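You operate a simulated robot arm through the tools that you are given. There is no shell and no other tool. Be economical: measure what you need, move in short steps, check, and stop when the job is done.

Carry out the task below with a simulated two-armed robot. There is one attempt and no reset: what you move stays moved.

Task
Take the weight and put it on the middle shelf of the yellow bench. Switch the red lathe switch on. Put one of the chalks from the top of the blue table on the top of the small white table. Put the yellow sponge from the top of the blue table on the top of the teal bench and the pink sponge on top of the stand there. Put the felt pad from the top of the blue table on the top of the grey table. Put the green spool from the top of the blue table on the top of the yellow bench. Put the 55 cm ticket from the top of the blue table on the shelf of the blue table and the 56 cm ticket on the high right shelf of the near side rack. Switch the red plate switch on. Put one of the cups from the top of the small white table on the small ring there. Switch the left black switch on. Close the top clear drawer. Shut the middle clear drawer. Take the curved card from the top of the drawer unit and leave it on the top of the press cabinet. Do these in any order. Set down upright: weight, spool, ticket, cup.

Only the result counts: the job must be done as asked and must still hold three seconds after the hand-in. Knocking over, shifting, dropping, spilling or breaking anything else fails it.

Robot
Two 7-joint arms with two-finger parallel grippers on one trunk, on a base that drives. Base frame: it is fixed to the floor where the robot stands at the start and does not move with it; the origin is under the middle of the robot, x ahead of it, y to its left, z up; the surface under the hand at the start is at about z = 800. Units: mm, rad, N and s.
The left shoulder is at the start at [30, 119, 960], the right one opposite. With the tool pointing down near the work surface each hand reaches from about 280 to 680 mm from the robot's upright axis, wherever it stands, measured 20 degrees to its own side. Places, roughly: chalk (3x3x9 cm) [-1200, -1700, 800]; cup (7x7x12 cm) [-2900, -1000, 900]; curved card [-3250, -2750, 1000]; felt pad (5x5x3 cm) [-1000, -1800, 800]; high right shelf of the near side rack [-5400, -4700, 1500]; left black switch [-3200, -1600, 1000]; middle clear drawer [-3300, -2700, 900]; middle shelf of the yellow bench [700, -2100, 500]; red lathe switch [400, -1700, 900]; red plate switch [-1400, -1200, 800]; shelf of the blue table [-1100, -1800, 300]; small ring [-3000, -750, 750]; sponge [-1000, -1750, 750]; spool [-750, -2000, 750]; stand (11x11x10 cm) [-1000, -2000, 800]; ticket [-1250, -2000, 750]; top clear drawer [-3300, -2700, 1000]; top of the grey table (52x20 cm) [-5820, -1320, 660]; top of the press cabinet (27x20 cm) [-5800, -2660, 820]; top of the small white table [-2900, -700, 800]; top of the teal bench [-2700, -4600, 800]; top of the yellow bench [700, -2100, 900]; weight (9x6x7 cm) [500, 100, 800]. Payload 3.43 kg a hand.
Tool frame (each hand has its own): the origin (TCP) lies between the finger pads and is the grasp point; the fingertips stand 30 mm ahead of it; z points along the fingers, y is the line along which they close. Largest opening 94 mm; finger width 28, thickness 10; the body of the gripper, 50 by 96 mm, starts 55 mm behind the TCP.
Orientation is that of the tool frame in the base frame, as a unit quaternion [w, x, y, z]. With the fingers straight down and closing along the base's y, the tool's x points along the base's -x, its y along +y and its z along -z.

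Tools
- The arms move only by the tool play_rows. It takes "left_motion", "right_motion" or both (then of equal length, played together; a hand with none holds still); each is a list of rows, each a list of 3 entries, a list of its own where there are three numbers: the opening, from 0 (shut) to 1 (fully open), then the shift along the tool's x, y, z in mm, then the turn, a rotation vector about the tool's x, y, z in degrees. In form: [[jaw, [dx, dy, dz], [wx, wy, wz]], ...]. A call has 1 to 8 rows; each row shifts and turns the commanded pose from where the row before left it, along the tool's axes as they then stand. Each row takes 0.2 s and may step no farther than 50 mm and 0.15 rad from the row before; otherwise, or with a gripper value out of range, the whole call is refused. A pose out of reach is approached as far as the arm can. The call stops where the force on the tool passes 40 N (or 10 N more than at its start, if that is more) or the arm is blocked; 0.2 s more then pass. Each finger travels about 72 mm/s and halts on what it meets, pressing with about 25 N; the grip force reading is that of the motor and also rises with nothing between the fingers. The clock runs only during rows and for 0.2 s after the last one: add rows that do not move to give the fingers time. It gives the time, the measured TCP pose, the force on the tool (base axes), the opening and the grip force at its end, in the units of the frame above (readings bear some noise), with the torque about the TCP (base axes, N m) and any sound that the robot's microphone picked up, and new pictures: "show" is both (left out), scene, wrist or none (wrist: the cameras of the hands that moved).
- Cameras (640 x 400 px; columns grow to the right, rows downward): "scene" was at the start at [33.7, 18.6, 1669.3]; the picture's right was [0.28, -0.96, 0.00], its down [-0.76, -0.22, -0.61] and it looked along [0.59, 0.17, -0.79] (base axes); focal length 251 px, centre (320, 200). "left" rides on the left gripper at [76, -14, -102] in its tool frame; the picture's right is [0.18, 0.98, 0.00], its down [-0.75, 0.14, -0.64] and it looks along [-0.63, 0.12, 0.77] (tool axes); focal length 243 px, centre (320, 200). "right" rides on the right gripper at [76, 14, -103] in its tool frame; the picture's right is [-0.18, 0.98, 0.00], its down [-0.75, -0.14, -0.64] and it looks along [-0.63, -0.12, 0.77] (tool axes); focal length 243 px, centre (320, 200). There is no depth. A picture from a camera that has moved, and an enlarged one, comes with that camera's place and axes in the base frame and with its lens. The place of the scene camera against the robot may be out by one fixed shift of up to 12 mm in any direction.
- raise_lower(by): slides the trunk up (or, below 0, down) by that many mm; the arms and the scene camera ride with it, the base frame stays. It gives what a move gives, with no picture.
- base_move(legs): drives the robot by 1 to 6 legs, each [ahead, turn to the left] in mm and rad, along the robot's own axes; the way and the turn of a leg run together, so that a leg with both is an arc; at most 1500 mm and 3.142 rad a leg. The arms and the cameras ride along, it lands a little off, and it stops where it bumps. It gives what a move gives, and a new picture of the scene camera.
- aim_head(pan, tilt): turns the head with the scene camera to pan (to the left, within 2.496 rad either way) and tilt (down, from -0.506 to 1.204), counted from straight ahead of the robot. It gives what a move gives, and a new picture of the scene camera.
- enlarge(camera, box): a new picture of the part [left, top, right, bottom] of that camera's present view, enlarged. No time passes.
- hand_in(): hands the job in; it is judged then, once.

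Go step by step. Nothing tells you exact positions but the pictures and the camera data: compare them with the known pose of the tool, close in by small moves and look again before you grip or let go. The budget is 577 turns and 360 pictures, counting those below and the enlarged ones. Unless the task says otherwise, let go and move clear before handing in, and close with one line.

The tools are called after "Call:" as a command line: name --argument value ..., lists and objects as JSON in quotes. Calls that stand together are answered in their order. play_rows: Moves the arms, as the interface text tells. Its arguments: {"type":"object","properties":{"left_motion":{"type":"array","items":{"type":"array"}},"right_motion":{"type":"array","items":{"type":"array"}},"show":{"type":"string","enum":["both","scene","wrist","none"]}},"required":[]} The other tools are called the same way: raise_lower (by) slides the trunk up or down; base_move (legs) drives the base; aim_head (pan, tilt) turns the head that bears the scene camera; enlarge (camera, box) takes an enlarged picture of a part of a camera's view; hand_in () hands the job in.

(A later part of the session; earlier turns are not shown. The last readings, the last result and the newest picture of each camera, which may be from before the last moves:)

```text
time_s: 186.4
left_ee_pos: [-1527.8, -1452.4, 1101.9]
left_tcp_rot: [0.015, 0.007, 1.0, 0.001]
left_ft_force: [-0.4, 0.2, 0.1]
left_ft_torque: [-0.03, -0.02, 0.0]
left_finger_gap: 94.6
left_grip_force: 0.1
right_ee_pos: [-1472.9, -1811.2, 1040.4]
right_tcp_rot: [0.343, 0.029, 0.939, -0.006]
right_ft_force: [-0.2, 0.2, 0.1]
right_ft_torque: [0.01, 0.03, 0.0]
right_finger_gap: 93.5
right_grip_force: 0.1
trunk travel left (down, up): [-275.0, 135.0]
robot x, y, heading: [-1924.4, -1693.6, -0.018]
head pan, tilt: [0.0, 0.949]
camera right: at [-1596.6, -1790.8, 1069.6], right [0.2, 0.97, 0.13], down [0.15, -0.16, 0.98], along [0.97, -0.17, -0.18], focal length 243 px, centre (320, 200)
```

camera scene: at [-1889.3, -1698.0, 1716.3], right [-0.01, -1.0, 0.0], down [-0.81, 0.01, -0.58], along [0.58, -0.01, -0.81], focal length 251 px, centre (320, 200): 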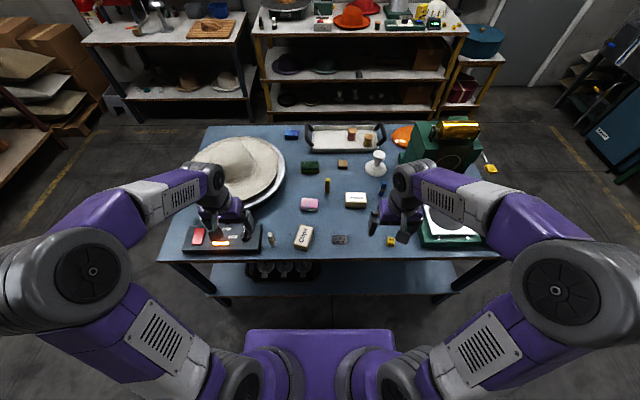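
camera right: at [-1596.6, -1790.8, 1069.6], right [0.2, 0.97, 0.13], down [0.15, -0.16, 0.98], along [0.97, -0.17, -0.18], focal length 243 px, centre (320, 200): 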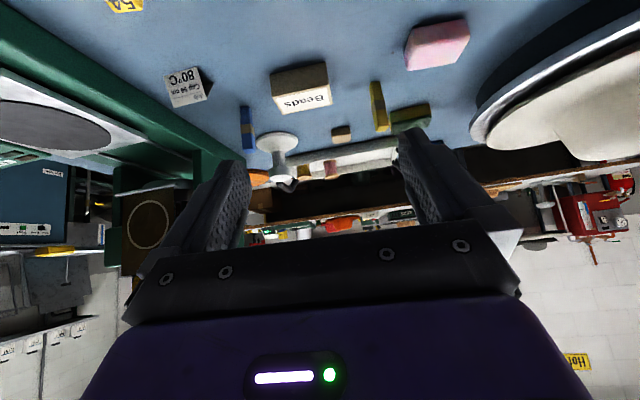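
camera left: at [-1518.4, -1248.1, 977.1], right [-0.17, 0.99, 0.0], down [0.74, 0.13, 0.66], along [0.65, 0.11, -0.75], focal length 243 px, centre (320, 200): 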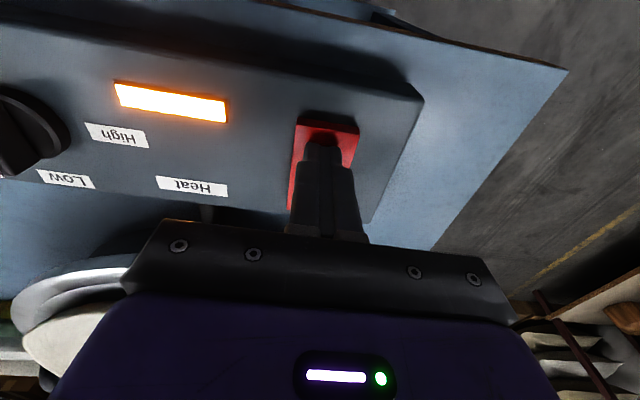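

Call:
play_rows --right_motion '[[1, [24, 9, 20], [0, 0, 0]], [1, [24, 9, 20], [0, 0, 0]], [1, [24, 9, 20], [0, 0, 0]], [1, [24, 8, 20], [0, 0, 0]]]'

Call:
enlarge --camera "scene" --box '[300, 190, 400, 260]'

```text
time_s: 187.4
left_ee_pos: [-1527.5, -1452.2, 1101.5]
left_tcp_rot: [0.015, 0.005, 1.0, 0.0]
left_ft_force: [-0.8, 0.8, 0.4]
left_ft_torque: [0.04, -0.02, -0.01]
left_finger_gap: 93.8
left_grip_force: 0.0
right_ee_pos: [-1491.7, -1775.9, 917.8]
right_tcp_rot: [0.343, 0.028, 0.939, -0.006]
right_ft_force: [-1.0, -0.3, -0.6]
right_ft_torque: [-0.02, -0.03, -0.01]
right_finger_gap: 93.9
right_grip_force: 0.0
trunk travel left (down, up): [-275.0, 135.0]
robot x, y, heading: [-1924.6, -1696.5, -0.016]
head pan, tilt: [0.0, 0.949]
camera scene: at [-1888.7, -1697.8, 1716.3], right [-0.01, -1.0, 0.0], down [-0.81, 0.01, -0.58], along [0.58, -0.01, -0.81], focal length 251 px, centre (320, 200)
camera right: at [-1615.2, -1753.9, 946.5], right [0.2, 0.97, 0.13], down [0.15, -0.16, 0.98], along [0.97, -0.17, -0.18], focal length 243 px, centre (320, 200)
```

scene: 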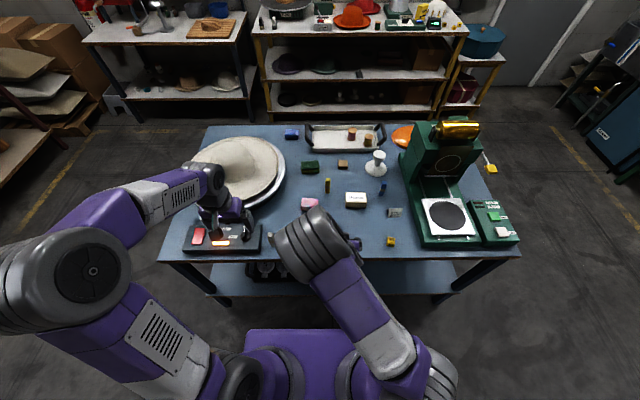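
right: 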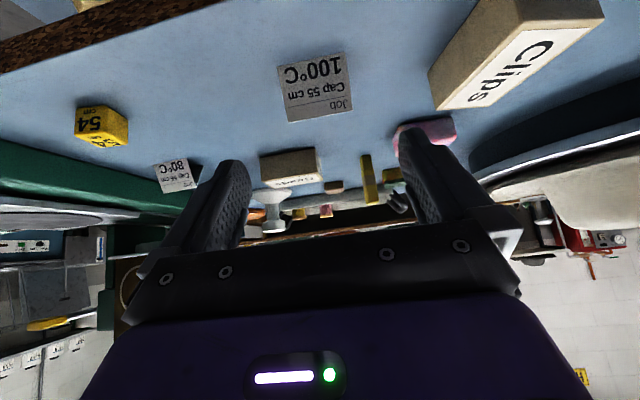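

```text
5.71 times, centred on (350, 225) of scene
camera zoom: at [-1888.7, -1697.8, 1716.3], right [-0.01, -1.0, 0.0], down [-0.81, 0.01, -0.58], along [0.58, -0.01, -0.81], focal length 1434 px, centre (149, 57)
```

zoom: 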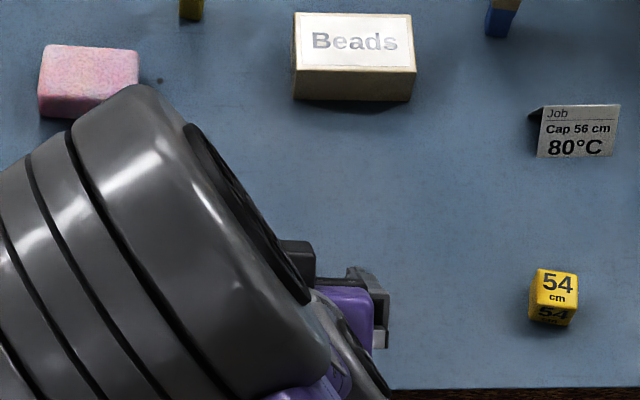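

Ticket is centred between the jaws, ~100 mm ahead. Advancing 102 mm and closing.

Call:
play_rows --right_motion '[[1, [0, 0, 25], [0, 0, 0]], [1, [0, 0, 25], [0, 0, 0]], [1, [0, 0, 25], [0, 0, 0]], [1, [0, 0, 20], [0, 0, 0]], [1, [0, 0, 7], [0, 0, 0]]]' --show "wrist"

```text
time_s: 188.6
left_ee_pos: [-1527.7, -1452.9, 1101.3]
left_tcp_rot: [0.015, 0.006, 1.0, 0.001]
left_ft_force: [0.2, 0.1, -0.2]
left_ft_torque: [0.01, 0.01, -0.04]
left_finger_gap: 94.1
left_grip_force: 0.1
right_ee_pos: [-1426.4, -1778.4, 839.1]
right_tcp_rot: [0.341, 0.028, 0.939, -0.005]
right_ft_force: [-0.3, 0.0, 0.4]
right_ft_torque: [-0.02, 0.02, 0.0]
right_finger_gap: 94.0
right_grip_force: 0.1
trunk travel left (down, up): [-275.0, 135.0]
robot x, y, heading: [-1923.6, -1694.2, -0.01]
head pan, tilt: [0.0, 0.949]
camera right: at [-1550.4, -1757.3, 868.7], right [0.2, 0.97, 0.13], down [0.16, -0.16, 0.98], along [0.97, -0.17, -0.18], focal length 243 px, centre (320, 200)
```

right: 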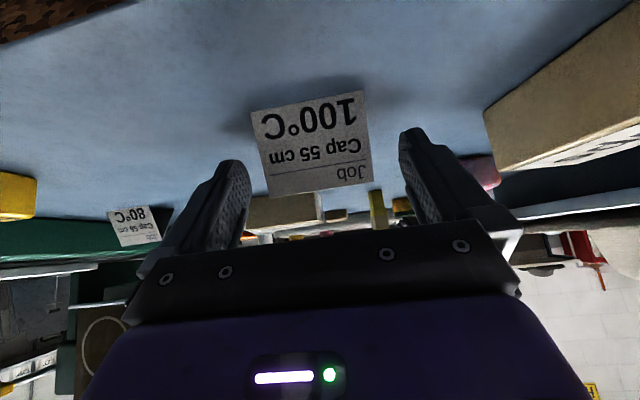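

Call:
play_rows --right_motion '[[0.5, [0, 0, 0], [0, 0, 0]], [0.5, [0, 0, 0], [0, 0, 0]], [0.3, [0, 0, 0], [0, 0, 0]], [0.3, [0, 0, 0], [0, 0, 0]], [0.3, [0, 0, 0], [0, 0, 0]]]' --show "wrist"

```text
time_s: 189.8
left_ee_pos: [-1528.8, -1453.5, 1101.6]
left_tcp_rot: [0.014, 0.006, 1.0, 0.0]
left_ft_force: [-0.3, 0.2, 0.2]
left_ft_torque: [0.0, -0.03, -0.01]
left_finger_gap: 94.0
left_grip_force: 0.0
right_ee_pos: [-1426.8, -1778.1, 838.4]
right_tcp_rot: [0.342, 0.028, 0.939, -0.007]
right_ft_force: [-0.1, -0.7, 0.8]
right_ft_torque: [0.01, 0.0, -0.03]
right_finger_gap: 54.4
right_grip_force: 25.4
trunk travel left (down, up): [-275.0, 135.0]
robot x, y, heading: [-1923.4, -1693.5, -0.019]
head pan, tilt: [0.0, 0.949]
camera right: at [-1550.5, -1757.2, 868.8], right [0.2, 0.97, 0.13], down [0.16, -0.16, 0.98], along [0.97, -0.17, -0.18], focal length 243 px, centre (320, 200)
```

right: 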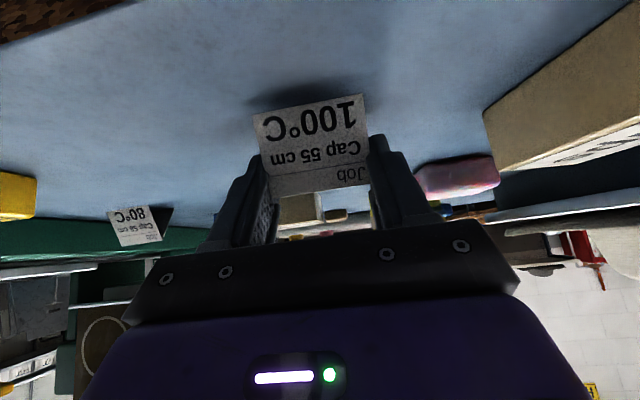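

Gripped at 54 mm. Lifting and backing off the table edge.

Call:
play_rows --right_motion '[[0.3, [-6.5, 0, -7.7], [0, 0, 0]], [0.3, [-20, 0, -23], [0, 0, 0]], [0.3, [-20, 0, -23], [0, 0, 0]], [0.3, [10, 0, -40], [0, 0, 0]], [0.3, [10, 0, -40], [0, 0, 0]], [0.3, [20, 0, -30], [0, 0, 0]], [0.3, [20, 0, -30], [0, 0, 0]]]'

```text
time_s: 191.4
left_ee_pos: [-1528.0, -1451.0, 1100.6]
left_tcp_rot: [0.015, 0.006, 1.0, 0.0]
left_ft_force: [0.5, 0.9, -0.3]
left_ft_torque: [-0.01, 0.02, -0.02]
left_finger_gap: 94.0
left_grip_force: 0.0
right_ee_pos: [-1546.3, -1764.0, 977.2]
right_tcp_rot: [0.342, 0.028, 0.939, -0.007]
right_ft_force: [-0.4, 0.0, 0.8]
right_ft_torque: [0.0, -0.01, 0.01]
right_finger_gap: 54.3
right_grip_force: 24.7
right hand out of reach, approached as far as the arm can: row 7
trunk travel left (down, up): [-275.0, 135.0]
robot x, y, heading: [-1922.4, -1696.4, -0.017]
head pan, tilt: [0.0, 0.949]
camera scene: at [-1889.7, -1697.1, 1716.3], right [-0.01, -1.0, 0.0], down [-0.81, 0.01, -0.58], along [0.58, -0.01, -0.81], focal length 251 px, centre (320, 200)
camera right: at [-1669.6, -1743.1, 1007.4], right [0.2, 0.97, 0.13], down [0.16, -0.16, 0.98], along [0.97, -0.17, -0.18], focal length 243 px, centre (320, 200)
```

scene: 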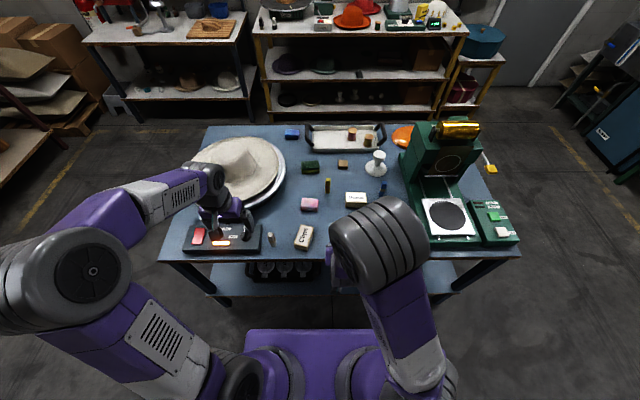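
right: 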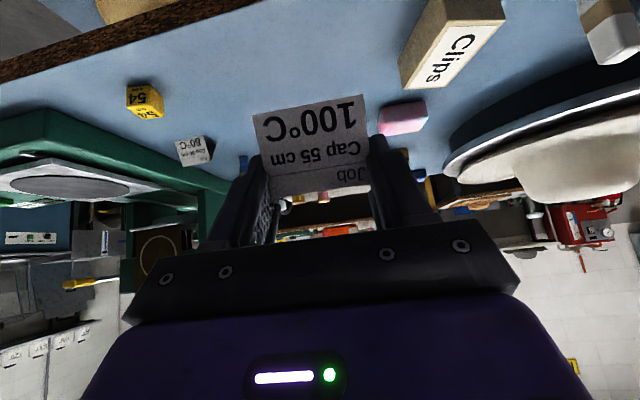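

Backing the base 150 mm and lowering the trunk to work at the low shelf.

Call:
base_move --legs '[[-170, 0]]'

Call:
raise_lower --by -270

Call:
play_rows --right_motion '[[0.3, [20, 0, 23], [0, 0, 0]], [0.3, [20, 0, 23], [0, 0, 0]], [0.3, [20, 0, 23], [0, 0, 0]], [0.3, [20, 0, 23], [0, 0, 0]], [0.3, [20, 0, 23], [0, 0, 0]], [0.3, [20, 0, 23], [0, 0, 0]]]'

```text
time_s: 192.8
left_ee_pos: [-1696.4, -1449.9, 1101.3]
left_tcp_rot: [0.015, 0.006, 1.0, 0.001]
left_ft_force: [0.0, 0.3, -0.4]
left_ft_torque: [-0.01, -0.02, 0.01]
left_finger_gap: 93.9
left_grip_force: 0.1
right_ee_pos: [-1712.5, -1763.2, 977.5]
right_tcp_rot: [0.342, 0.028, 0.939, -0.006]
right_ft_force: [0.6, 0.2, -0.2]
right_ft_torque: [-0.03, -0.03, 0.0]
right_finger_gap: 54.7
right_grip_force: 25.4
trunk travel left (down, up): [-275.0, 135.0]
robot x, y, heading: [-2095.4, -1695.3, -0.011]
head pan, tilt: [0.0, 0.949]
camera scene: at [-2059.2, -1695.7, 1716.3], right [-0.01, -1.0, 0.0], down [-0.81, 0.01, -0.58], along [0.58, -0.01, -0.81], focal length 251 px, centre (320, 200)
```

scene: 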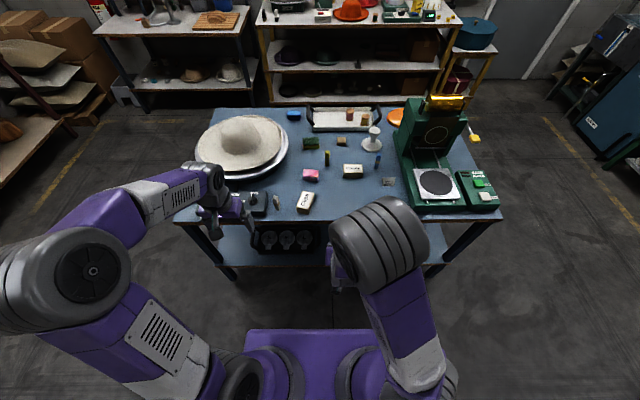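

```text
time_s: 195.6
left_ee_pos: [-1696.0, -1449.4, 831.5]
left_tcp_rot: [0.015, 0.006, 1.0, 0.001]
left_ft_force: [-0.3, 0.1, 0.5]
left_ft_torque: [0.03, -0.02, 0.01]
left_finger_gap: 93.8
left_grip_force: 0.1
right_ee_pos: [-1712.8, -1762.5, 707.7]
right_tcp_rot: [0.343, 0.028, 0.939, -0.006]
right_ft_force: [-0.3, 0.3, 0.0]
right_ft_torque: [-0.03, -0.01, 0.0]
right_finger_gap: 54.4
right_grip_force: 25.3
trunk travel left (down, up): [-5.0, 405.0]
robot x, y, heading: [-2094.2, -1688.5, -0.012]
head pan, tilt: [0.0, 0.949]
```

```text
time_s: 197.0
left_ee_pos: [-1696.8, -1450.2, 832.0]
left_tcp_rot: [0.015, 0.006, 1.0, 0.001]
left_ft_force: [0.0, -0.5, -0.5]
left_ft_torque: [-0.02, -0.05, -0.02]
left_finger_gap: 93.8
left_grip_force: 0.0
right_ee_pos: [-1716.6, -1760.9, 525.6]
right_tcp_rot: [0.342, 0.028, 0.939, -0.006]
right_ft_force: [0.5, 0.4, 0.1]
right_ft_torque: [0.01, 0.02, 0.01]
right_finger_gap: 54.7
right_grip_force: 25.4
trunk travel left (down, up): [-5.0, 405.0]
robot x, y, heading: [-2090.3, -1692.1, -0.011]
head pan, tilt: [0.0, 0.949]
camera scene: at [-2057.9, -1695.7, 1446.3], right [-0.01, -1.0, 0.0], down [-0.81, 0.01, -0.58], along [0.58, -0.01, -0.81], focal length 251 px, centre (320, 200)
camera right: at [-1840.0, -1739.6, 554.9], right [0.2, 0.97, 0.13], down [0.16, -0.16, 0.97], along [0.97, -0.17, -0.18], focal length 243 px, centre (320, 200)
```

scene: 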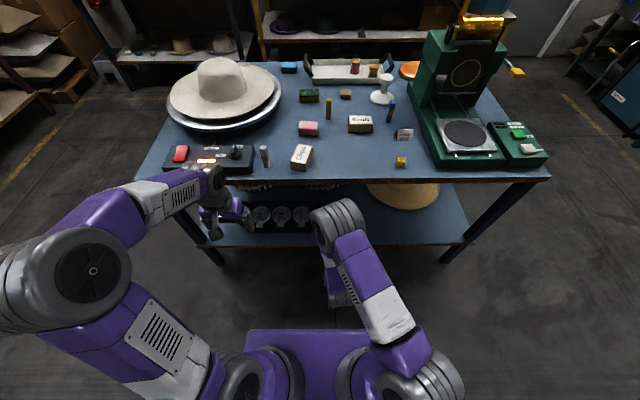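
right: 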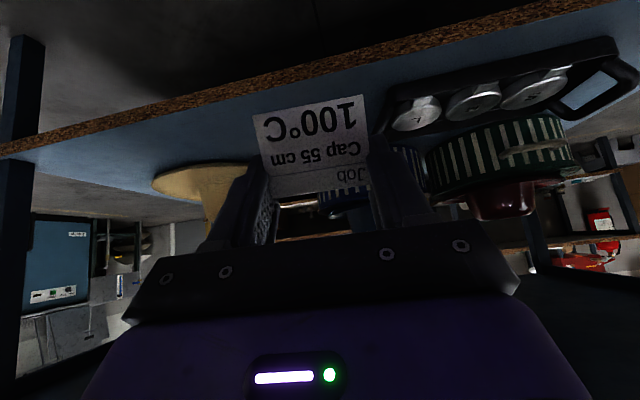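

The shelf surface is at z≈318 with its edge at x≈−1520; free space lies left of the bottle caddy. Lowering in front of the shelf.

Call:
play_rows --right_motion '[[0.3, [12, -6, 35], [0, 0, 0]], [0.3, [12, -6, 35], [0, 0, 0]], [0.3, [-15, -4, 40], [0, 0, 0]], [0.3, [-20, 0, 40], [0, 0, 0]], [0.3, [-25, 0, 35], [0, 0, 0]]]'

```text
time_s: 198.2
left_ee_pos: [-1696.4, -1450.6, 831.5]
left_tcp_rot: [0.016, 0.006, 1.0, 0.001]
left_ft_force: [-0.8, -0.6, 0.5]
left_ft_torque: [0.0, -0.02, 0.01]
left_finger_gap: 94.0
left_grip_force: 0.0
right_ee_pos: [-1570.8, -1784.5, 406.2]
right_tcp_rot: [0.342, 0.027, 0.939, -0.005]
right_ft_force: [-0.1, -0.3, -0.7]
right_ft_torque: [-0.07, 0.01, -0.01]
right_finger_gap: 54.5
right_grip_force: 24.2
trunk travel left (down, up): [-5.0, 405.0]
robot x, y, heading: [-2095.1, -1695.0, -0.013]
head pan, tilt: [0.0, 0.949]
camera scene: at [-2057.9, -1695.7, 1446.3], right [-0.01, -1.0, 0.0], down [-0.81, 0.01, -0.58], along [0.58, -0.01, -0.81], focal length 251 px, centre (320, 200)
camera right: at [-1695.7, -1763.2, 435.9], right [0.2, 0.97, 0.13], down [0.16, -0.16, 0.97], along [0.97, -0.17, -0.18], focal length 243 px, centre (320, 200)
```

scene: 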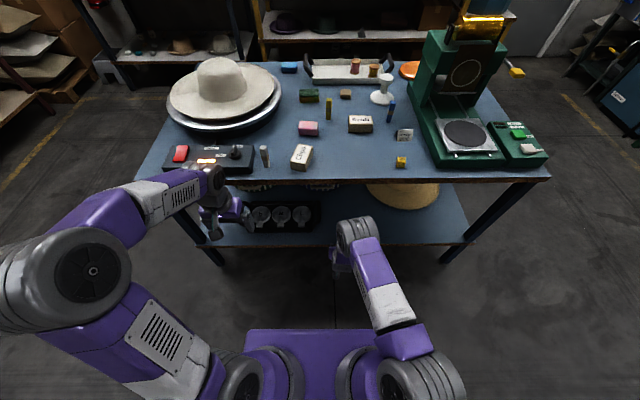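
right: 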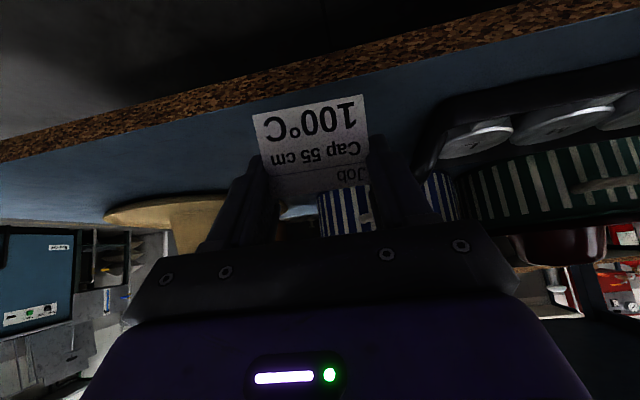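

Call:
play_rows --right_motion '[[0.3, [-27, 1, 22.5], [0, 0, 0]], [0.3, [-27, 1, 22.5], [0, 0, 0]], [0.3, [-27, 1, 22.5], [0, 0, 0]], [0.3, [10, 0, 12], [0, 0, 0]], [0.3, [10, 0, 12], [0, 0, 0]]]' --show "wrist"

Call:
enlarge --camera "right" --box '[220, 40, 420, 200]'

```text
time_s: 199.4
left_ee_pos: [-1695.5, -1449.9, 831.9]
left_tcp_rot: [0.016, 0.007, 1.0, 0.001]
left_ft_force: [-0.5, 0.8, 0.1]
left_ft_torque: [0.0, -0.02, 0.04]
left_finger_gap: 94.3
left_grip_force: 0.0
right_ee_pos: [-1465.8, -1785.4, 374.6]
right_tcp_rot: [0.341, 0.028, 0.939, -0.006]
right_ft_force: [0.2, -0.1, 0.9]
right_ft_torque: [-0.01, -0.02, 0.03]
right_finger_gap: 54.3
right_grip_force: 24.6
trunk travel left (down, up): [-5.0, 405.0]
robot x, y, heading: [-2093.2, -1694.6, -0.012]
head pan, tilt: [0.0, 0.949]
camera right: at [-1589.8, -1764.9, 404.4], right [0.2, 0.97, 0.13], down [0.16, -0.16, 0.97], along [0.97, -0.17, -0.18], focal length 243 px, centre (320, 200)
```

right: 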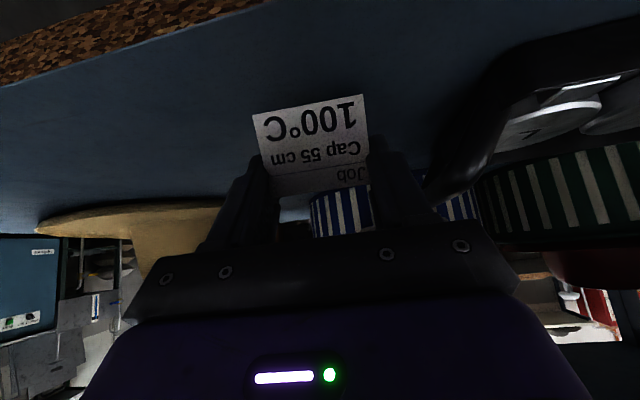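

```text
2.50 times, centred on (320, 120) of right
camera zoom: at [-1589.8, -1764.9, 404.4], right [0.2, 0.97, 0.13], down [0.16, -0.16, 0.97], along [0.97, -0.17, -0.18], focal length 606 px, centre (320, 400)
```

zoom: 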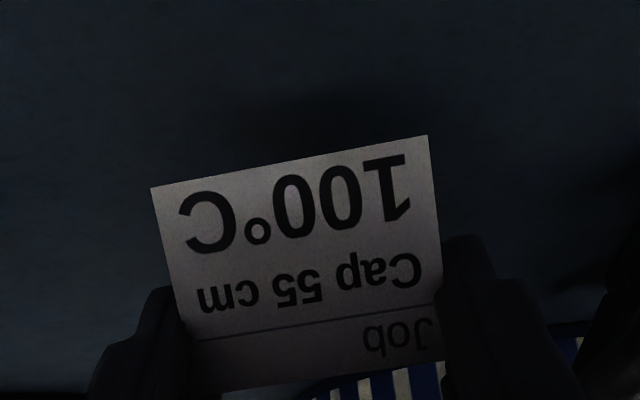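

Call:
play_rows --right_motion '[[0.3, [6.5, 0, 7.7], [0, 0, 0]], [0.3, [5, 0, 6], [0, 0, 0]]]' --show "none"

Call:
play_rows --right_motion '[[0.3, [2, 0, 2.3], [0, 0, 0]], [0.3, [1.3, 0, 1.5], [0, 0, 0]]]' --show "none"

Call:
play_rows --right_motion '[[0.3, [1.3, 0, 1.5], [0, 0, 0]], [0.3, [1.3, 0, 1.5], [0, 0, 0]]]' --show "none"

Call:
enlarge --camera "right" --box '[220, 40, 420, 200]'

```text
time_s: 200.0
left_ee_pos: [-1695.7, -1450.8, 831.2]
left_tcp_rot: [0.015, 0.007, 1.0, 0.001]
left_ft_force: [-0.3, -0.8, 0.4]
left_ft_torque: [-0.02, -0.03, -0.03]
left_finger_gap: 94.2
left_grip_force: 0.0
right_ee_pos: [-1466.6, -1786.9, 355.2]
right_tcp_rot: [0.342, 0.028, 0.939, -0.006]
right_ft_force: [-0.5, -0.4, -0.5]
right_ft_torque: [0.0, -0.01, -0.05]
right_finger_gap: 54.4
right_grip_force: 24.6
trunk travel left (down, up): [-5.0, 405.0]
robot x, y, heading: [-2089.3, -1688.3, -0.013]
head pan, tilt: [0.0, 0.949]
```

```text
time_s: 200.6
left_ee_pos: [-1697.7, -1450.6, 831.3]
left_tcp_rot: [0.015, 0.006, 1.0, 0.002]
left_ft_force: [0.0, -0.2, -0.6]
left_ft_torque: [0.01, 0.02, -0.01]
left_finger_gap: 94.0
left_grip_force: 0.0
right_ee_pos: [-1466.1, -1786.9, 351.8]
right_tcp_rot: [0.342, 0.028, 0.939, -0.005]
right_ft_force: [0.3, -0.4, -1.2]
right_ft_torque: [-0.02, -0.01, 0.0]
right_finger_gap: 54.4
right_grip_force: 24.7
trunk travel left (down, up): [-5.0, 405.0]
robot x, y, heading: [-2093.6, -1692.9, -0.011]
head pan, tilt: [0.0, 0.949]
```

```text
time_s: 201.2
left_ee_pos: [-1696.2, -1449.7, 832.0]
left_tcp_rot: [0.015, 0.006, 1.0, 0.001]
left_ft_force: [-0.3, -0.5, -0.4]
left_ft_torque: [-0.01, -0.01, 0.01]
left_finger_gap: 94.1
left_grip_force: 0.1
right_ee_pos: [-1467.3, -1787.2, 347.8]
right_tcp_rot: [0.342, 0.028, 0.939, -0.006]
right_ft_force: [0.0, 0.3, 0.4]
right_ft_torque: [0.01, 0.03, 0.0]
right_finger_gap: 54.2
right_grip_force: 24.7
trunk travel left (down, up): [-5.0, 405.0]
robot x, y, heading: [-2092.9, -1691.8, -0.011]
head pan, tilt: [0.0, 0.949]
```

```text
2.50 times, centred on (320, 120) of right
camera zoom: at [-1589.8, -1765.2, 378.0], right [0.2, 0.97, 0.13], down [0.16, -0.16, 0.97], along [0.97, -0.17, -0.18], focal length 606 px, centre (320, 400)
```

zoom: 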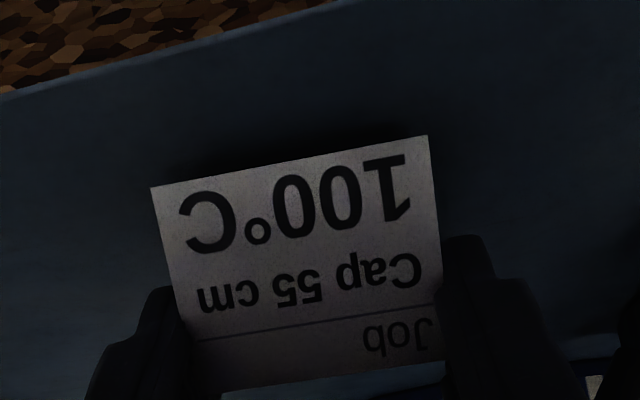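

Call:
play_rows --right_motion '[[0.3, [1.3, 0, 1.5], [0, 0, 0]], [0.3, [1.3, 0, 1.5], [0, 0, 0]]]' --show "none"

Call:
play_rows --right_motion '[[0.3, [1.3, 0, 1.5], [0, 0, 0]], [0.3, [1.3, 0, 1.5], [0, 0, 0]]]' --show "none"

Call:
play_rows --right_motion '[[0.3, [1.3, 0, 1.5], [0, 0, 0]], [0.3, [1.3, 0, 1.5], [0, 0, 0]]]' --show "none"

Call:
enlarge --camera "right" --box '[220, 40, 420, 200]'

```text
time_s: 201.8
left_ee_pos: [-1696.3, -1449.8, 830.8]
left_tcp_rot: [0.015, 0.006, 1.0, 0.001]
left_ft_force: [0.7, -0.6, 0.3]
left_ft_torque: [0.01, -0.01, 0.02]
left_finger_gap: 93.9
left_grip_force: 0.1
right_ee_pos: [-1464.5, -1786.6, 345.5]
right_tcp_rot: [0.341, 0.028, 0.94, -0.006]
right_ft_force: [0.0, -0.5, -0.8]
right_ft_torque: [-0.03, -0.02, -0.02]
right_finger_gap: 54.5
right_grip_force: 25.3
trunk travel left (down, up): [-5.0, 405.0]
robot x, y, heading: [-2094.3, -1691.7, -0.011]
head pan, tilt: [0.0, 0.949]
```

```text
time_s: 202.4
left_ee_pos: [-1696.9, -1450.1, 833.4]
left_tcp_rot: [0.015, 0.006, 1.0, 0.001]
left_ft_force: [0.5, 0.5, 0.2]
left_ft_torque: [0.03, -0.05, -0.01]
left_finger_gap: 93.9
left_grip_force: 0.0
right_ee_pos: [-1465.9, -1787.3, 338.3]
right_tcp_rot: [0.342, 0.028, 0.939, -0.006]
right_ft_force: [-0.3, -0.5, -0.6]
right_ft_torque: [-0.02, -0.04, -0.02]
right_finger_gap: 54.2
right_grip_force: 25.2
trunk travel left (down, up): [-5.0, 405.0]
robot x, y, heading: [-2093.0, -1696.1, -0.007]
head pan, tilt: [0.0, 0.949]
```

```text
time_s: 203.0
left_ee_pos: [-1697.2, -1449.4, 831.5]
left_tcp_rot: [0.015, 0.005, 1.0, 0.002]
left_ft_force: [0.0, 0.4, -0.2]
left_ft_torque: [0.02, -0.02, 0.01]
left_finger_gap: 94.1
left_grip_force: 0.0
right_ee_pos: [-1464.4, -1786.7, 338.4]
right_tcp_rot: [0.345, 0.027, 0.938, -0.007]
right_ft_force: [-2.9, 1.3, 12.8]
right_ft_torque: [-0.18, 0.16, -0.03]
right_finger_gap: 54.7
right_grip_force: 25.3
trunk travel left (down, up): [-5.0, 405.0]
robot x, y, heading: [-2091.1, -1690.0, -0.01]
head pan, tilt: [0.0, 0.949]
```

```text
2.50 times, centred on (320, 120) of right
camera zoom: at [-1589.2, -1764.9, 367.7], right [0.19, 0.97, 0.13], down [0.15, -0.16, 0.98], along [0.97, -0.17, -0.18], focal length 606 px, centre (320, 400)
```

zoom: 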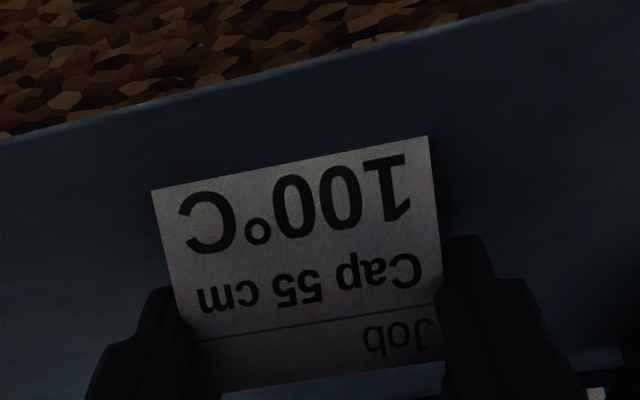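

Contact. Releasing and backing out along the tool axis.

Call:
play_rows --right_motion '[[0.65, [0, 0, 0], [0, 0, 0]], [0.75, [0, 0, 0], [0, 0, 0]], [0.8, [0, 0, 0], [0, 0, 0]], [0.8, [0, 0, 0], [0, 0, 0]], [0.8, [0, 0, -15], [0, 0, 0]], [0.8, [0, 0, -25], [0, 0, 0]], [0.8, [0, 0, -30], [0, 0, 0]]]' --show "wrist"

```text
time_s: 204.6
left_ee_pos: [-1695.5, -1450.3, 831.3]
left_tcp_rot: [0.015, 0.007, 1.0, 0.001]
left_ft_force: [-0.4, 0.9, 1.1]
left_ft_torque: [0.0, 0.01, 0.01]
left_finger_gap: 93.9
left_grip_force: 0.1
right_ee_pos: [-1511.3, -1783.2, 390.5]
right_tcp_rot: [0.343, 0.028, 0.939, -0.005]
right_ft_force: [0.0, 0.0, 0.3]
right_ft_torque: [0.0, -0.02, -0.03]
right_finger_gap: 75.1
right_grip_force: 0.1
trunk travel left (down, up): [-5.0, 405.0]
robot x, y, heading: [-2093.9, -1690.3, -0.013]
head pan, tilt: [0.0, 0.949]
camera right: at [-1635.0, -1762.2, 420.5], right [0.2, 0.97, 0.13], down [0.16, -0.16, 0.97], along [0.97, -0.17, -0.18], focal length 243 px, centre (320, 200)
```

right: 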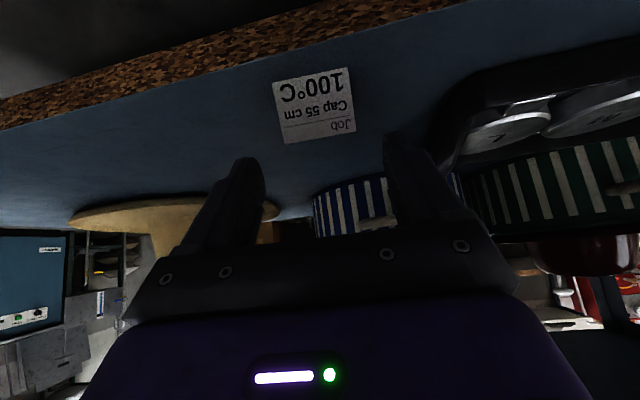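

The ticket stands on the shelf. Withdrawing, raising the trunk, and returning the right hand to vertical.

Call:
play_rows --right_motion '[[0.8, [20, 0, -35], [0, 0, 0]], [0.8, [20, 0, -35], [0, 0, 0]], [0.8, [20, 0, -35], [0, 0, 0]], [0.8, [0, 0, -30], [0, 0, 0]], [0.9, [-10, 0, -12], [0, 0, 0]], [0.9, [-10, 0, -12], [0, 0, 0]]]' --show "none"

Call:
raise_lower --by 270

Call:
play_rows --right_motion '[[1, [-10, 0, -12], [0, 0, 0]], [1, [-20, 0, -23], [0, 8, 0]], [1, [-20, 0, -20], [0, 8, 0]], [1, [-10, 0, -30], [0, 8, 0]], [1, [0, 0, -30], [0, 8, 0]], [1, [0, 0, -30], [0, 8, 0]]]' --show "none"

Call:
base_move --legs '[[170, 0]]'

```text
time_s: 206.0
left_ee_pos: [-1696.5, -1449.6, 831.5]
left_tcp_rot: [0.015, 0.006, 1.0, 0.001]
left_ft_force: [0.1, -0.9, -0.2]
left_ft_torque: [0.0, 0.02, 0.02]
left_finger_gap: 94.0
left_grip_force: 0.1
right_ee_pos: [-1642.5, -1778.7, 484.8]
right_tcp_rot: [0.343, 0.028, 0.939, -0.005]
right_ft_force: [-1.2, 0.0, 0.0]
right_ft_torque: [0.0, -0.01, -0.01]
right_finger_gap: 84.6
right_grip_force: 0.0
trunk travel left (down, up): [-5.0, 405.0]
robot x, y, heading: [-2094.6, -1693.6, -0.016]
head pan, tilt: [0.0, 0.949]
```

```text
time_s: 208.7
left_ee_pos: [-1695.8, -1450.2, 1101.7]
left_tcp_rot: [0.014, 0.006, 1.0, 0.001]
left_ft_force: [0.3, 0.8, 0.3]
left_ft_torque: [0.01, 0.0, -0.02]
left_finger_gap: 94.1
left_grip_force: 0.2
right_ee_pos: [-1642.7, -1778.2, 756.7]
right_tcp_rot: [0.342, 0.028, 0.939, -0.006]
right_ft_force: [0.2, -0.2, -0.4]
right_ft_torque: [-0.02, 0.03, -0.01]
right_finger_gap: 84.4
right_grip_force: 0.1
trunk travel left (down, up): [-275.0, 135.0]
robot x, y, heading: [-2093.1, -1691.5, -0.006]
head pan, tilt: [0.0, 0.949]
```

```text
time_s: 210.1
left_ee_pos: [-1696.0, -1450.8, 1101.0]
left_tcp_rot: [0.015, 0.006, 1.0, 0.001]
left_ft_force: [-0.2, -0.6, 0.3]
left_ft_torque: [0.0, 0.06, 0.0]
left_finger_gap: 94.1
left_grip_force: 0.0
right_ee_pos: [-1652.5, -1778.7, 919.9]
right_tcp_rot: [0.0, 0.028, 1.0, 0.004]
right_ft_force: [0.1, -0.3, 1.0]
right_ft_torque: [0.03, -0.01, 0.03]
right_finger_gap: 93.8
right_grip_force: 0.1
trunk travel left (down, up): [-275.0, 135.0]
robot x, y, heading: [-2094.9, -1693.6, -0.012]
head pan, tilt: [0.0, 0.949]
```

```text
time_s: 211.6
left_ee_pos: [-1527.2, -1451.6, 1101.1]
left_tcp_rot: [0.014, 0.004, 1.0, 0.0]
left_ft_force: [0.4, 0.1, 0.0]
left_ft_torque: [0.0, 0.04, -0.01]
left_finger_gap: 94.0
left_grip_force: 0.1
right_ee_pos: [-1483.6, -1779.6, 919.1]
right_tcp_rot: [-0.001, 0.027, 1.0, 0.004]
right_ft_force: [-0.2, 0.3, -0.3]
right_ft_torque: [-0.01, 0.01, 0.0]
right_finger_gap: 94.4
right_grip_force: 0.0
trunk travel left (down, up): [-275.0, 135.0]
robot x, y, heading: [-1927.0, -1694.2, -0.011]
head pan, tilt: [0.0, 0.949]
camera scene: at [-1888.4, -1697.5, 1716.3], right [-0.01, -1.0, 0.0], down [-0.81, 0.01, -0.58], along [0.58, -0.01, -0.81], focal length 251 px, centre (320, 200)
```

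scene: 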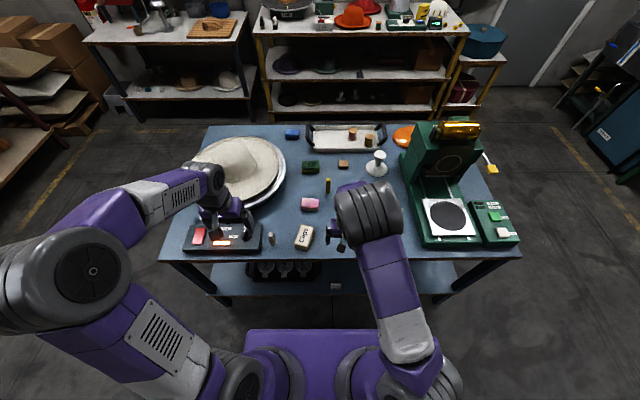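

Call:
base_move --legs '[[60, 0]]'

Call:
play_rows --right_motion '[[1, [0, 10, -30], [0, 0, 0]], [1, [-20, 20, -20], [0, 0, 0]], [1, [-20, 20, 0], [0, 0, 0]], [1, [-20, 20, 0], [0, 0, 0]], [1, [-20, 20, 0], [0, 0, 0]], [1, [-20, 20, 0], [0, 0, 0]], [1, [-20, 10, 0], [0, 0, 0]]]' --show "wrist"

```text
time_s: 212.6
left_ee_pos: [-1467.6, -1451.5, 1100.6]
left_tcp_rot: [0.014, 0.004, 1.0, 0.001]
left_ft_force: [-0.1, -0.2, -0.4]
left_ft_torque: [-0.01, 0.03, 0.01]
left_finger_gap: 93.9
left_grip_force: 0.1
right_ee_pos: [-1423.0, -1781.1, 919.0]
right_tcp_rot: [-0.001, 0.028, 1.0, 0.004]
right_ft_force: [0.7, -0.2, -1.0]
right_ft_torque: [-0.01, 0.03, 0.01]
right_finger_gap: 94.1
right_grip_force: 0.0
trunk travel left (down, up): [-275.0, 135.0]
robot x, y, heading: [-1864.6, -1694.5, -0.012]
head pan, tilt: [0.0, 0.949]
camera scene: at [-1827.7, -1698.1, 1716.2], right [-0.01, -1.0, 0.0], down [-0.81, 0.01, -0.58], along [0.58, -0.01, -0.81], focal length 251 px, centre (320, 200)
```

scene: 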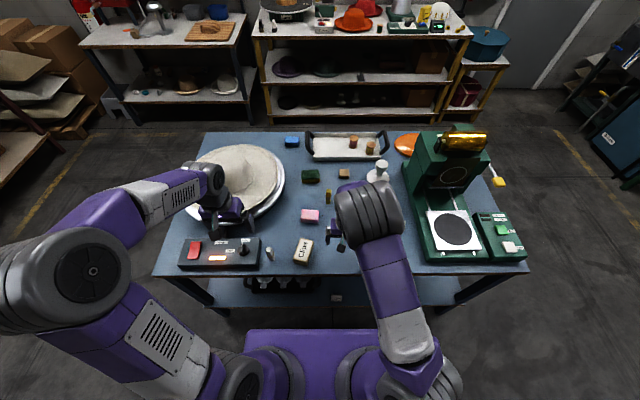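

```text
time_s: 214.2
left_ee_pos: [-1468.7, -1451.5, 1101.2]
left_tcp_rot: [0.014, 0.005, 1.0, 0.001]
left_ft_force: [-0.1, 0.1, 0.0]
left_ft_torque: [0.0, 0.02, 0.0]
left_finger_gap: 94.0
left_grip_force: 0.1
right_ee_pos: [-1298.8, -1669.1, 970.7]
right_tcp_rot: [0.0, 0.027, 1.0, 0.004]
right_ft_force: [0.6, -0.7, -0.8]
right_ft_torque: [-0.01, -0.02, 0.02]
right_finger_gap: 94.1
right_grip_force: 0.0
trunk travel left (down, up): [-275.0, 135.0]
robot x, y, heading: [-1862.8, -1697.3, -0.015]
head pan, tilt: [0.0, 0.949]
camera right: at [-1374.7, -1650.1, 1073.7], right [0.24, 0.97, 0.01], down [0.74, -0.19, 0.64], along [0.62, -0.15, -0.77], focal length 243 px, centre (320, 200)
```

right: 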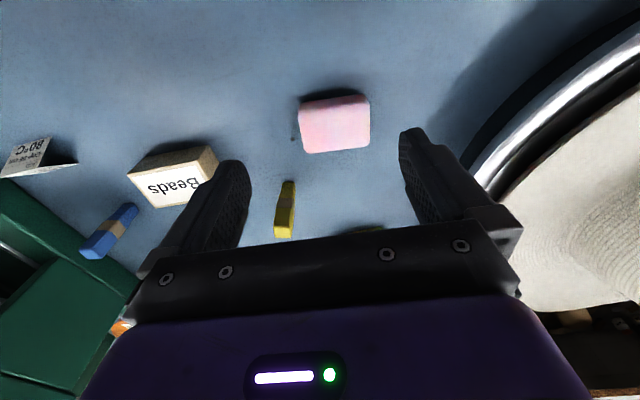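

Call:
play_rows --right_motion '[[1, [-26, 13.5, 10], [0, 0, 5]], [1, [0, 0, 30], [0, 0, 0]], [1, [0, 0, 30], [0, 0, 0]], [1, [0, 0, 15], [0, 0, 0]]]' --show "wrist"

```text
time_s: 215.2
left_ee_pos: [-1469.5, -1450.4, 1101.2]
left_tcp_rot: [0.014, 0.005, 1.0, 0.001]
left_ft_force: [0.9, 0.4, -0.2]
left_ft_torque: [0.03, 0.02, -0.02]
left_finger_gap: 93.6
left_grip_force: 0.1
right_ee_pos: [-1273.1, -1655.1, 885.1]
right_tcp_rot: [0.0, 0.071, 0.997, 0.004]
right_ft_force: [0.1, 0.0, 0.2]
right_ft_torque: [-0.06, -0.01, 0.01]
right_finger_gap: 94.1
right_grip_force: 0.0
trunk travel left (down, up): [-275.0, 135.0]
robot x, y, heading: [-1863.8, -1695.9, -0.007]
head pan, tilt: [0.0, 0.949]
camera right: at [-1347.3, -1630.8, 988.0], right [0.32, 0.95, 0.01], down [0.73, -0.25, 0.64], along [0.61, -0.2, -0.77], focal length 243 px, centre (320, 200)
```

right: 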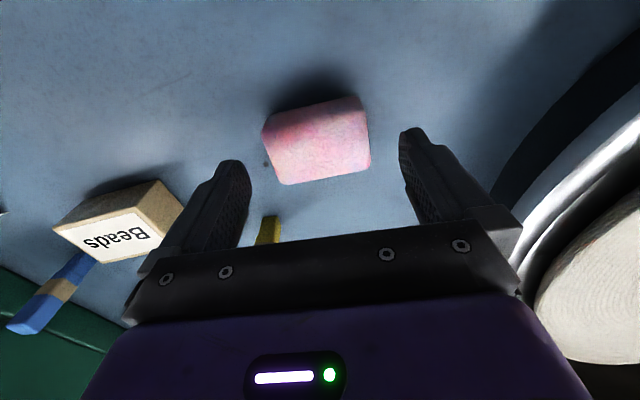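

The sponge was already aligned before my 5° turn; I'll undo it and descend to grip.

Call:
play_rows --right_motion '[[1, [0, 0, 0], [0, 0, -6]], [1, [0, 0, 25], [0, 0, 0]], [1, [0, 0, 20], [0, 0, 0]]]' --show "wrist"

```text
time_s: 216.0
left_ee_pos: [-1469.3, -1452.0, 1101.4]
left_tcp_rot: [0.015, 0.004, 1.0, 0.001]
left_ft_force: [0.1, 0.0, 0.6]
left_ft_torque: [0.03, 0.01, -0.01]
left_finger_gap: 93.9
left_grip_force: 0.1
right_ee_pos: [-1271.1, -1654.2, 840.5]
right_tcp_rot: [0.0, 0.018, 1.0, 0.004]
right_ft_force: [0.7, -0.2, -0.4]
right_ft_torque: [-0.02, 0.03, 0.01]
right_finger_gap: 94.1
right_grip_force: 0.1
trunk travel left (down, up): [-275.0, 135.0]
robot x, y, heading: [-1864.1, -1693.8, -0.015]
head pan, tilt: [0.0, 0.949]
camera right: at [-1348.7, -1637.8, 942.9], right [0.22, 0.98, 0.01], down [0.75, -0.17, 0.64], along [0.63, -0.13, -0.77], focal length 243 px, centre (320, 200)
```

right: 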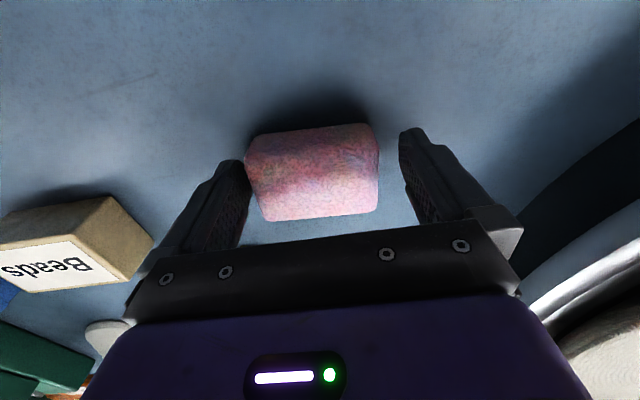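

Call:
play_rows --right_motion '[[1, [0, -4, 2], [0, 0, 0]], [0.6, [0, 0, 0], [0, 0, 0]], [0.5, [0, 0, 0], [0, 0, 0]], [0.4, [0, 0, 0], [0, 0, 0]], [0.4, [0, 0, 0], [0, 0, 0]]]' --show "none"

Call:
play_rows --right_motion '[[0.4, [0, 0, -10], [0, 0, 0]], [0.4, [0, 0, -30], [0, 0, 0]], [0.4, [0, 0, -30], [0, 0, 0]]]' --show "wrist"

```text
time_s: 217.2
left_ee_pos: [-1469.2, -1451.7, 1101.9]
left_tcp_rot: [0.015, 0.006, 1.0, 0.001]
left_ft_force: [-0.1, -0.1, 0.0]
left_ft_torque: [-0.02, 0.02, 0.0]
left_finger_gap: 94.0
left_grip_force: 0.1
right_ee_pos: [-1271.3, -1658.4, 837.9]
right_tcp_rot: [0.0, 0.019, 1.0, 0.004]
right_ft_force: [-0.8, 0.6, 3.8]
right_ft_torque: [-0.12, -0.03, 0.0]
right_finger_gap: 72.2
right_grip_force: 24.6
trunk travel left (down, up): [-275.0, 135.0]
robot x, y, heading: [-1863.2, -1698.9, -0.014]
head pan, tilt: [0.0, 0.949]
```

```text
time_s: 218.0
left_ee_pos: [-1469.9, -1452.4, 1100.6]
left_tcp_rot: [0.014, 0.005, 1.0, 0.0]
left_ft_force: [-0.5, -0.2, -0.7]
left_ft_torque: [0.01, 0.03, -0.02]
left_finger_gap: 94.0
left_grip_force: 0.0
right_ee_pos: [-1271.6, -1660.1, 909.1]
right_tcp_rot: [0.0, 0.018, 1.0, 0.005]
right_ft_force: [-0.7, -0.4, 0.4]
right_ft_torque: [0.02, -0.02, -0.02]
right_finger_gap: 71.8
right_grip_force: 24.7
trunk travel left (down, up): [-275.0, 135.0]
robot x, y, heading: [-1864.4, -1695.9, -0.009]
head pan, tilt: [0.0, 0.949]
camera right: at [-1348.9, -1642.8, 1012.1], right [0.22, 0.98, 0.01], down [0.75, -0.17, 0.64], along [0.63, -0.13, -0.77], focal length 243 px, centre (320, 200)
```

right: 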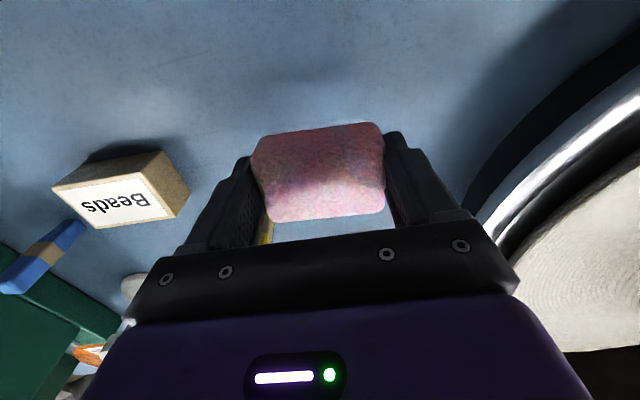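

Pink sponge is held. Now the left hand goes over the white chalk near (−1445, −1518).

Call:
play_rows --left_motion '[[0.7, [0, -22, 25], [0, 0, 0]], [0.7, [0, -22, 25], [0, 0, 0]], [0.7, [0, -22, 25], [0, 0, 0]], [0.7, [0, 0, 25], [0, 0, 0]]]' --right_motion '[[0.4, [10, 0, -30], [0, 0, 0]], [0.4, [30, 0, -20], [0, 0, 0]], [0.4, [40, 0, -10], [0, 0, 0]], [0.4, [40, 0, 0], [0, 0, 0]]]'

```text
time_s: 219.0
left_ee_pos: [-1467.8, -1516.8, 1001.8]
left_tcp_rot: [0.015, 0.004, 1.0, 0.002]
left_ft_force: [-0.5, -0.2, -0.6]
left_ft_torque: [-0.02, -0.02, 0.02]
left_finger_gap: 65.8
left_grip_force: 0.1
right_ee_pos: [-1392.9, -1654.4, 969.1]
right_tcp_rot: [0.0, 0.019, 1.0, 0.004]
right_ft_force: [-0.5, -0.1, -0.6]
right_ft_torque: [0.0, 0.0, 0.01]
right_finger_gap: 71.9
right_grip_force: 25.5
trunk travel left (down, up): [-275.0, 135.0]
robot x, y, heading: [-1868.2, -1692.6, -0.014]
head pan, tilt: [0.0, 0.949]
camera scene: at [-1830.5, -1697.5, 1716.3], right [-0.01, -1.0, 0.0], down [-0.81, 0.01, -0.58], along [0.58, -0.01, -0.81], focal length 251 px, centre (320, 200)
camera right: at [-1469.5, -1637.6, 1072.0], right [0.22, 0.98, 0.01], down [0.75, -0.17, 0.64], along [0.63, -0.14, -0.77], focal length 243 px, centre (320, 200)
camera left: at [-1546.0, -1530.7, 1101.7], right [-0.17, 0.98, 0.0], down [0.74, 0.13, 0.66], along [0.65, 0.11, -0.75], focal length 243 px, centre (320, 200)
```

scene: 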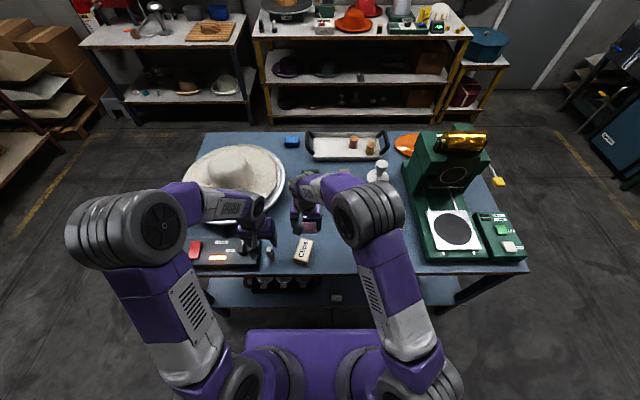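
right: 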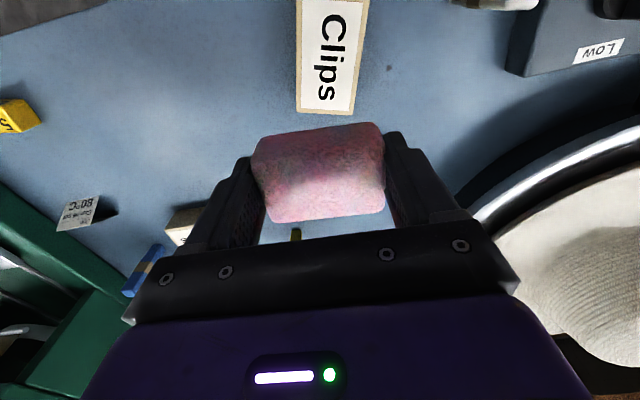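
left: 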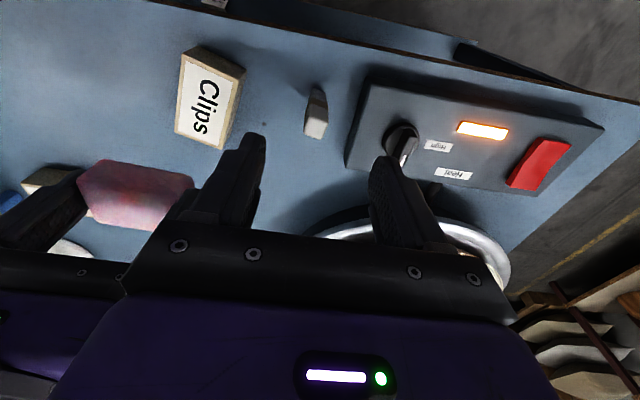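

Call:
enlarge --camera "left" --box '[276, 70, 356, 150]'

```text
5.00 times, centred on (316, 110) of left
camera zoom: at [-1546.0, -1530.7, 1101.7], right [-0.17, 0.98, 0.0], down [0.74, 0.13, 0.66], along [0.65, 0.11, -0.75], focal length 1213 px, centre (340, 650)
```

zoom: 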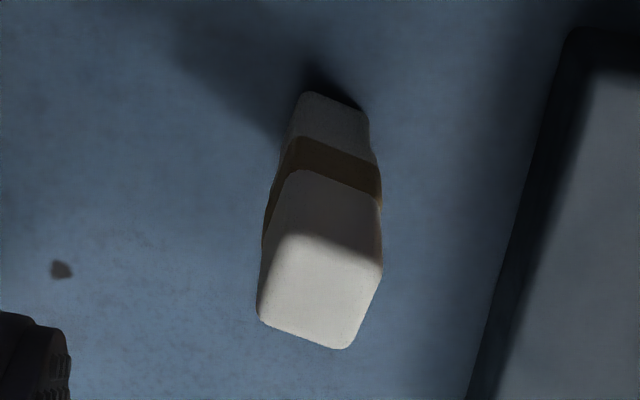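

Chalk stands at (−1452, −1519), top z≈890, turned ~8°. I'll narrow the jaws to 50%, align, and descend.

Call:
play_rows --left_motion '[[0.5, [-8, -1, 20], [0, 0, 8]], [0.5, [-8, -1, 30], [0, 0, 0]], [0.5, [0, 0, 30], [0, 0, 0]]]' --show "wrist"

```text
time_s: 219.8
left_ee_pos: [-1449.1, -1520.9, 920.6]
left_tcp_rot: [0.014, 0.076, 0.997, 0.002]
left_ft_force: [-0.4, -0.1, 0.2]
left_ft_torque: [0.0, 0.01, -0.04]
left_finger_gap: 47.0
left_grip_force: 0.0
right_ee_pos: [-1392.6, -1655.2, 968.2]
right_tcp_rot: [0.0, 0.018, 1.0, 0.005]
right_ft_force: [0.3, -0.4, -0.3]
right_ft_torque: [0.02, -0.01, 0.01]
right_finger_gap: 71.9
right_grip_force: 24.6
trunk travel left (down, up): [-275.0, 135.0]
robot x, y, heading: [-1866.2, -1699.1, -0.003]
head pan, tilt: [0.0, 0.949]
camera left: at [-1528.0, -1523.4, 1021.7], right [-0.04, 1.0, 0.0], down [0.75, 0.03, 0.66], along [0.66, 0.02, -0.75], focal length 243 px, centre (320, 200)
```

left: 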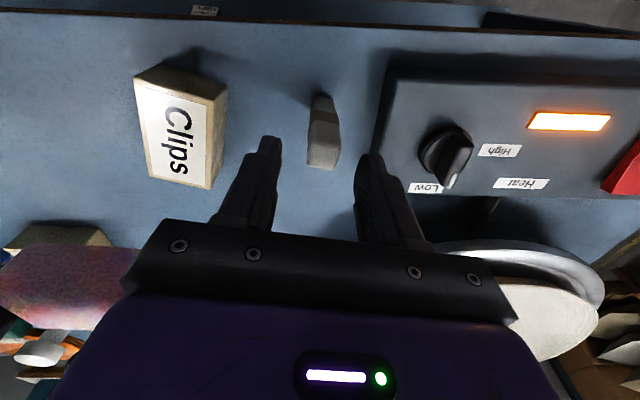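

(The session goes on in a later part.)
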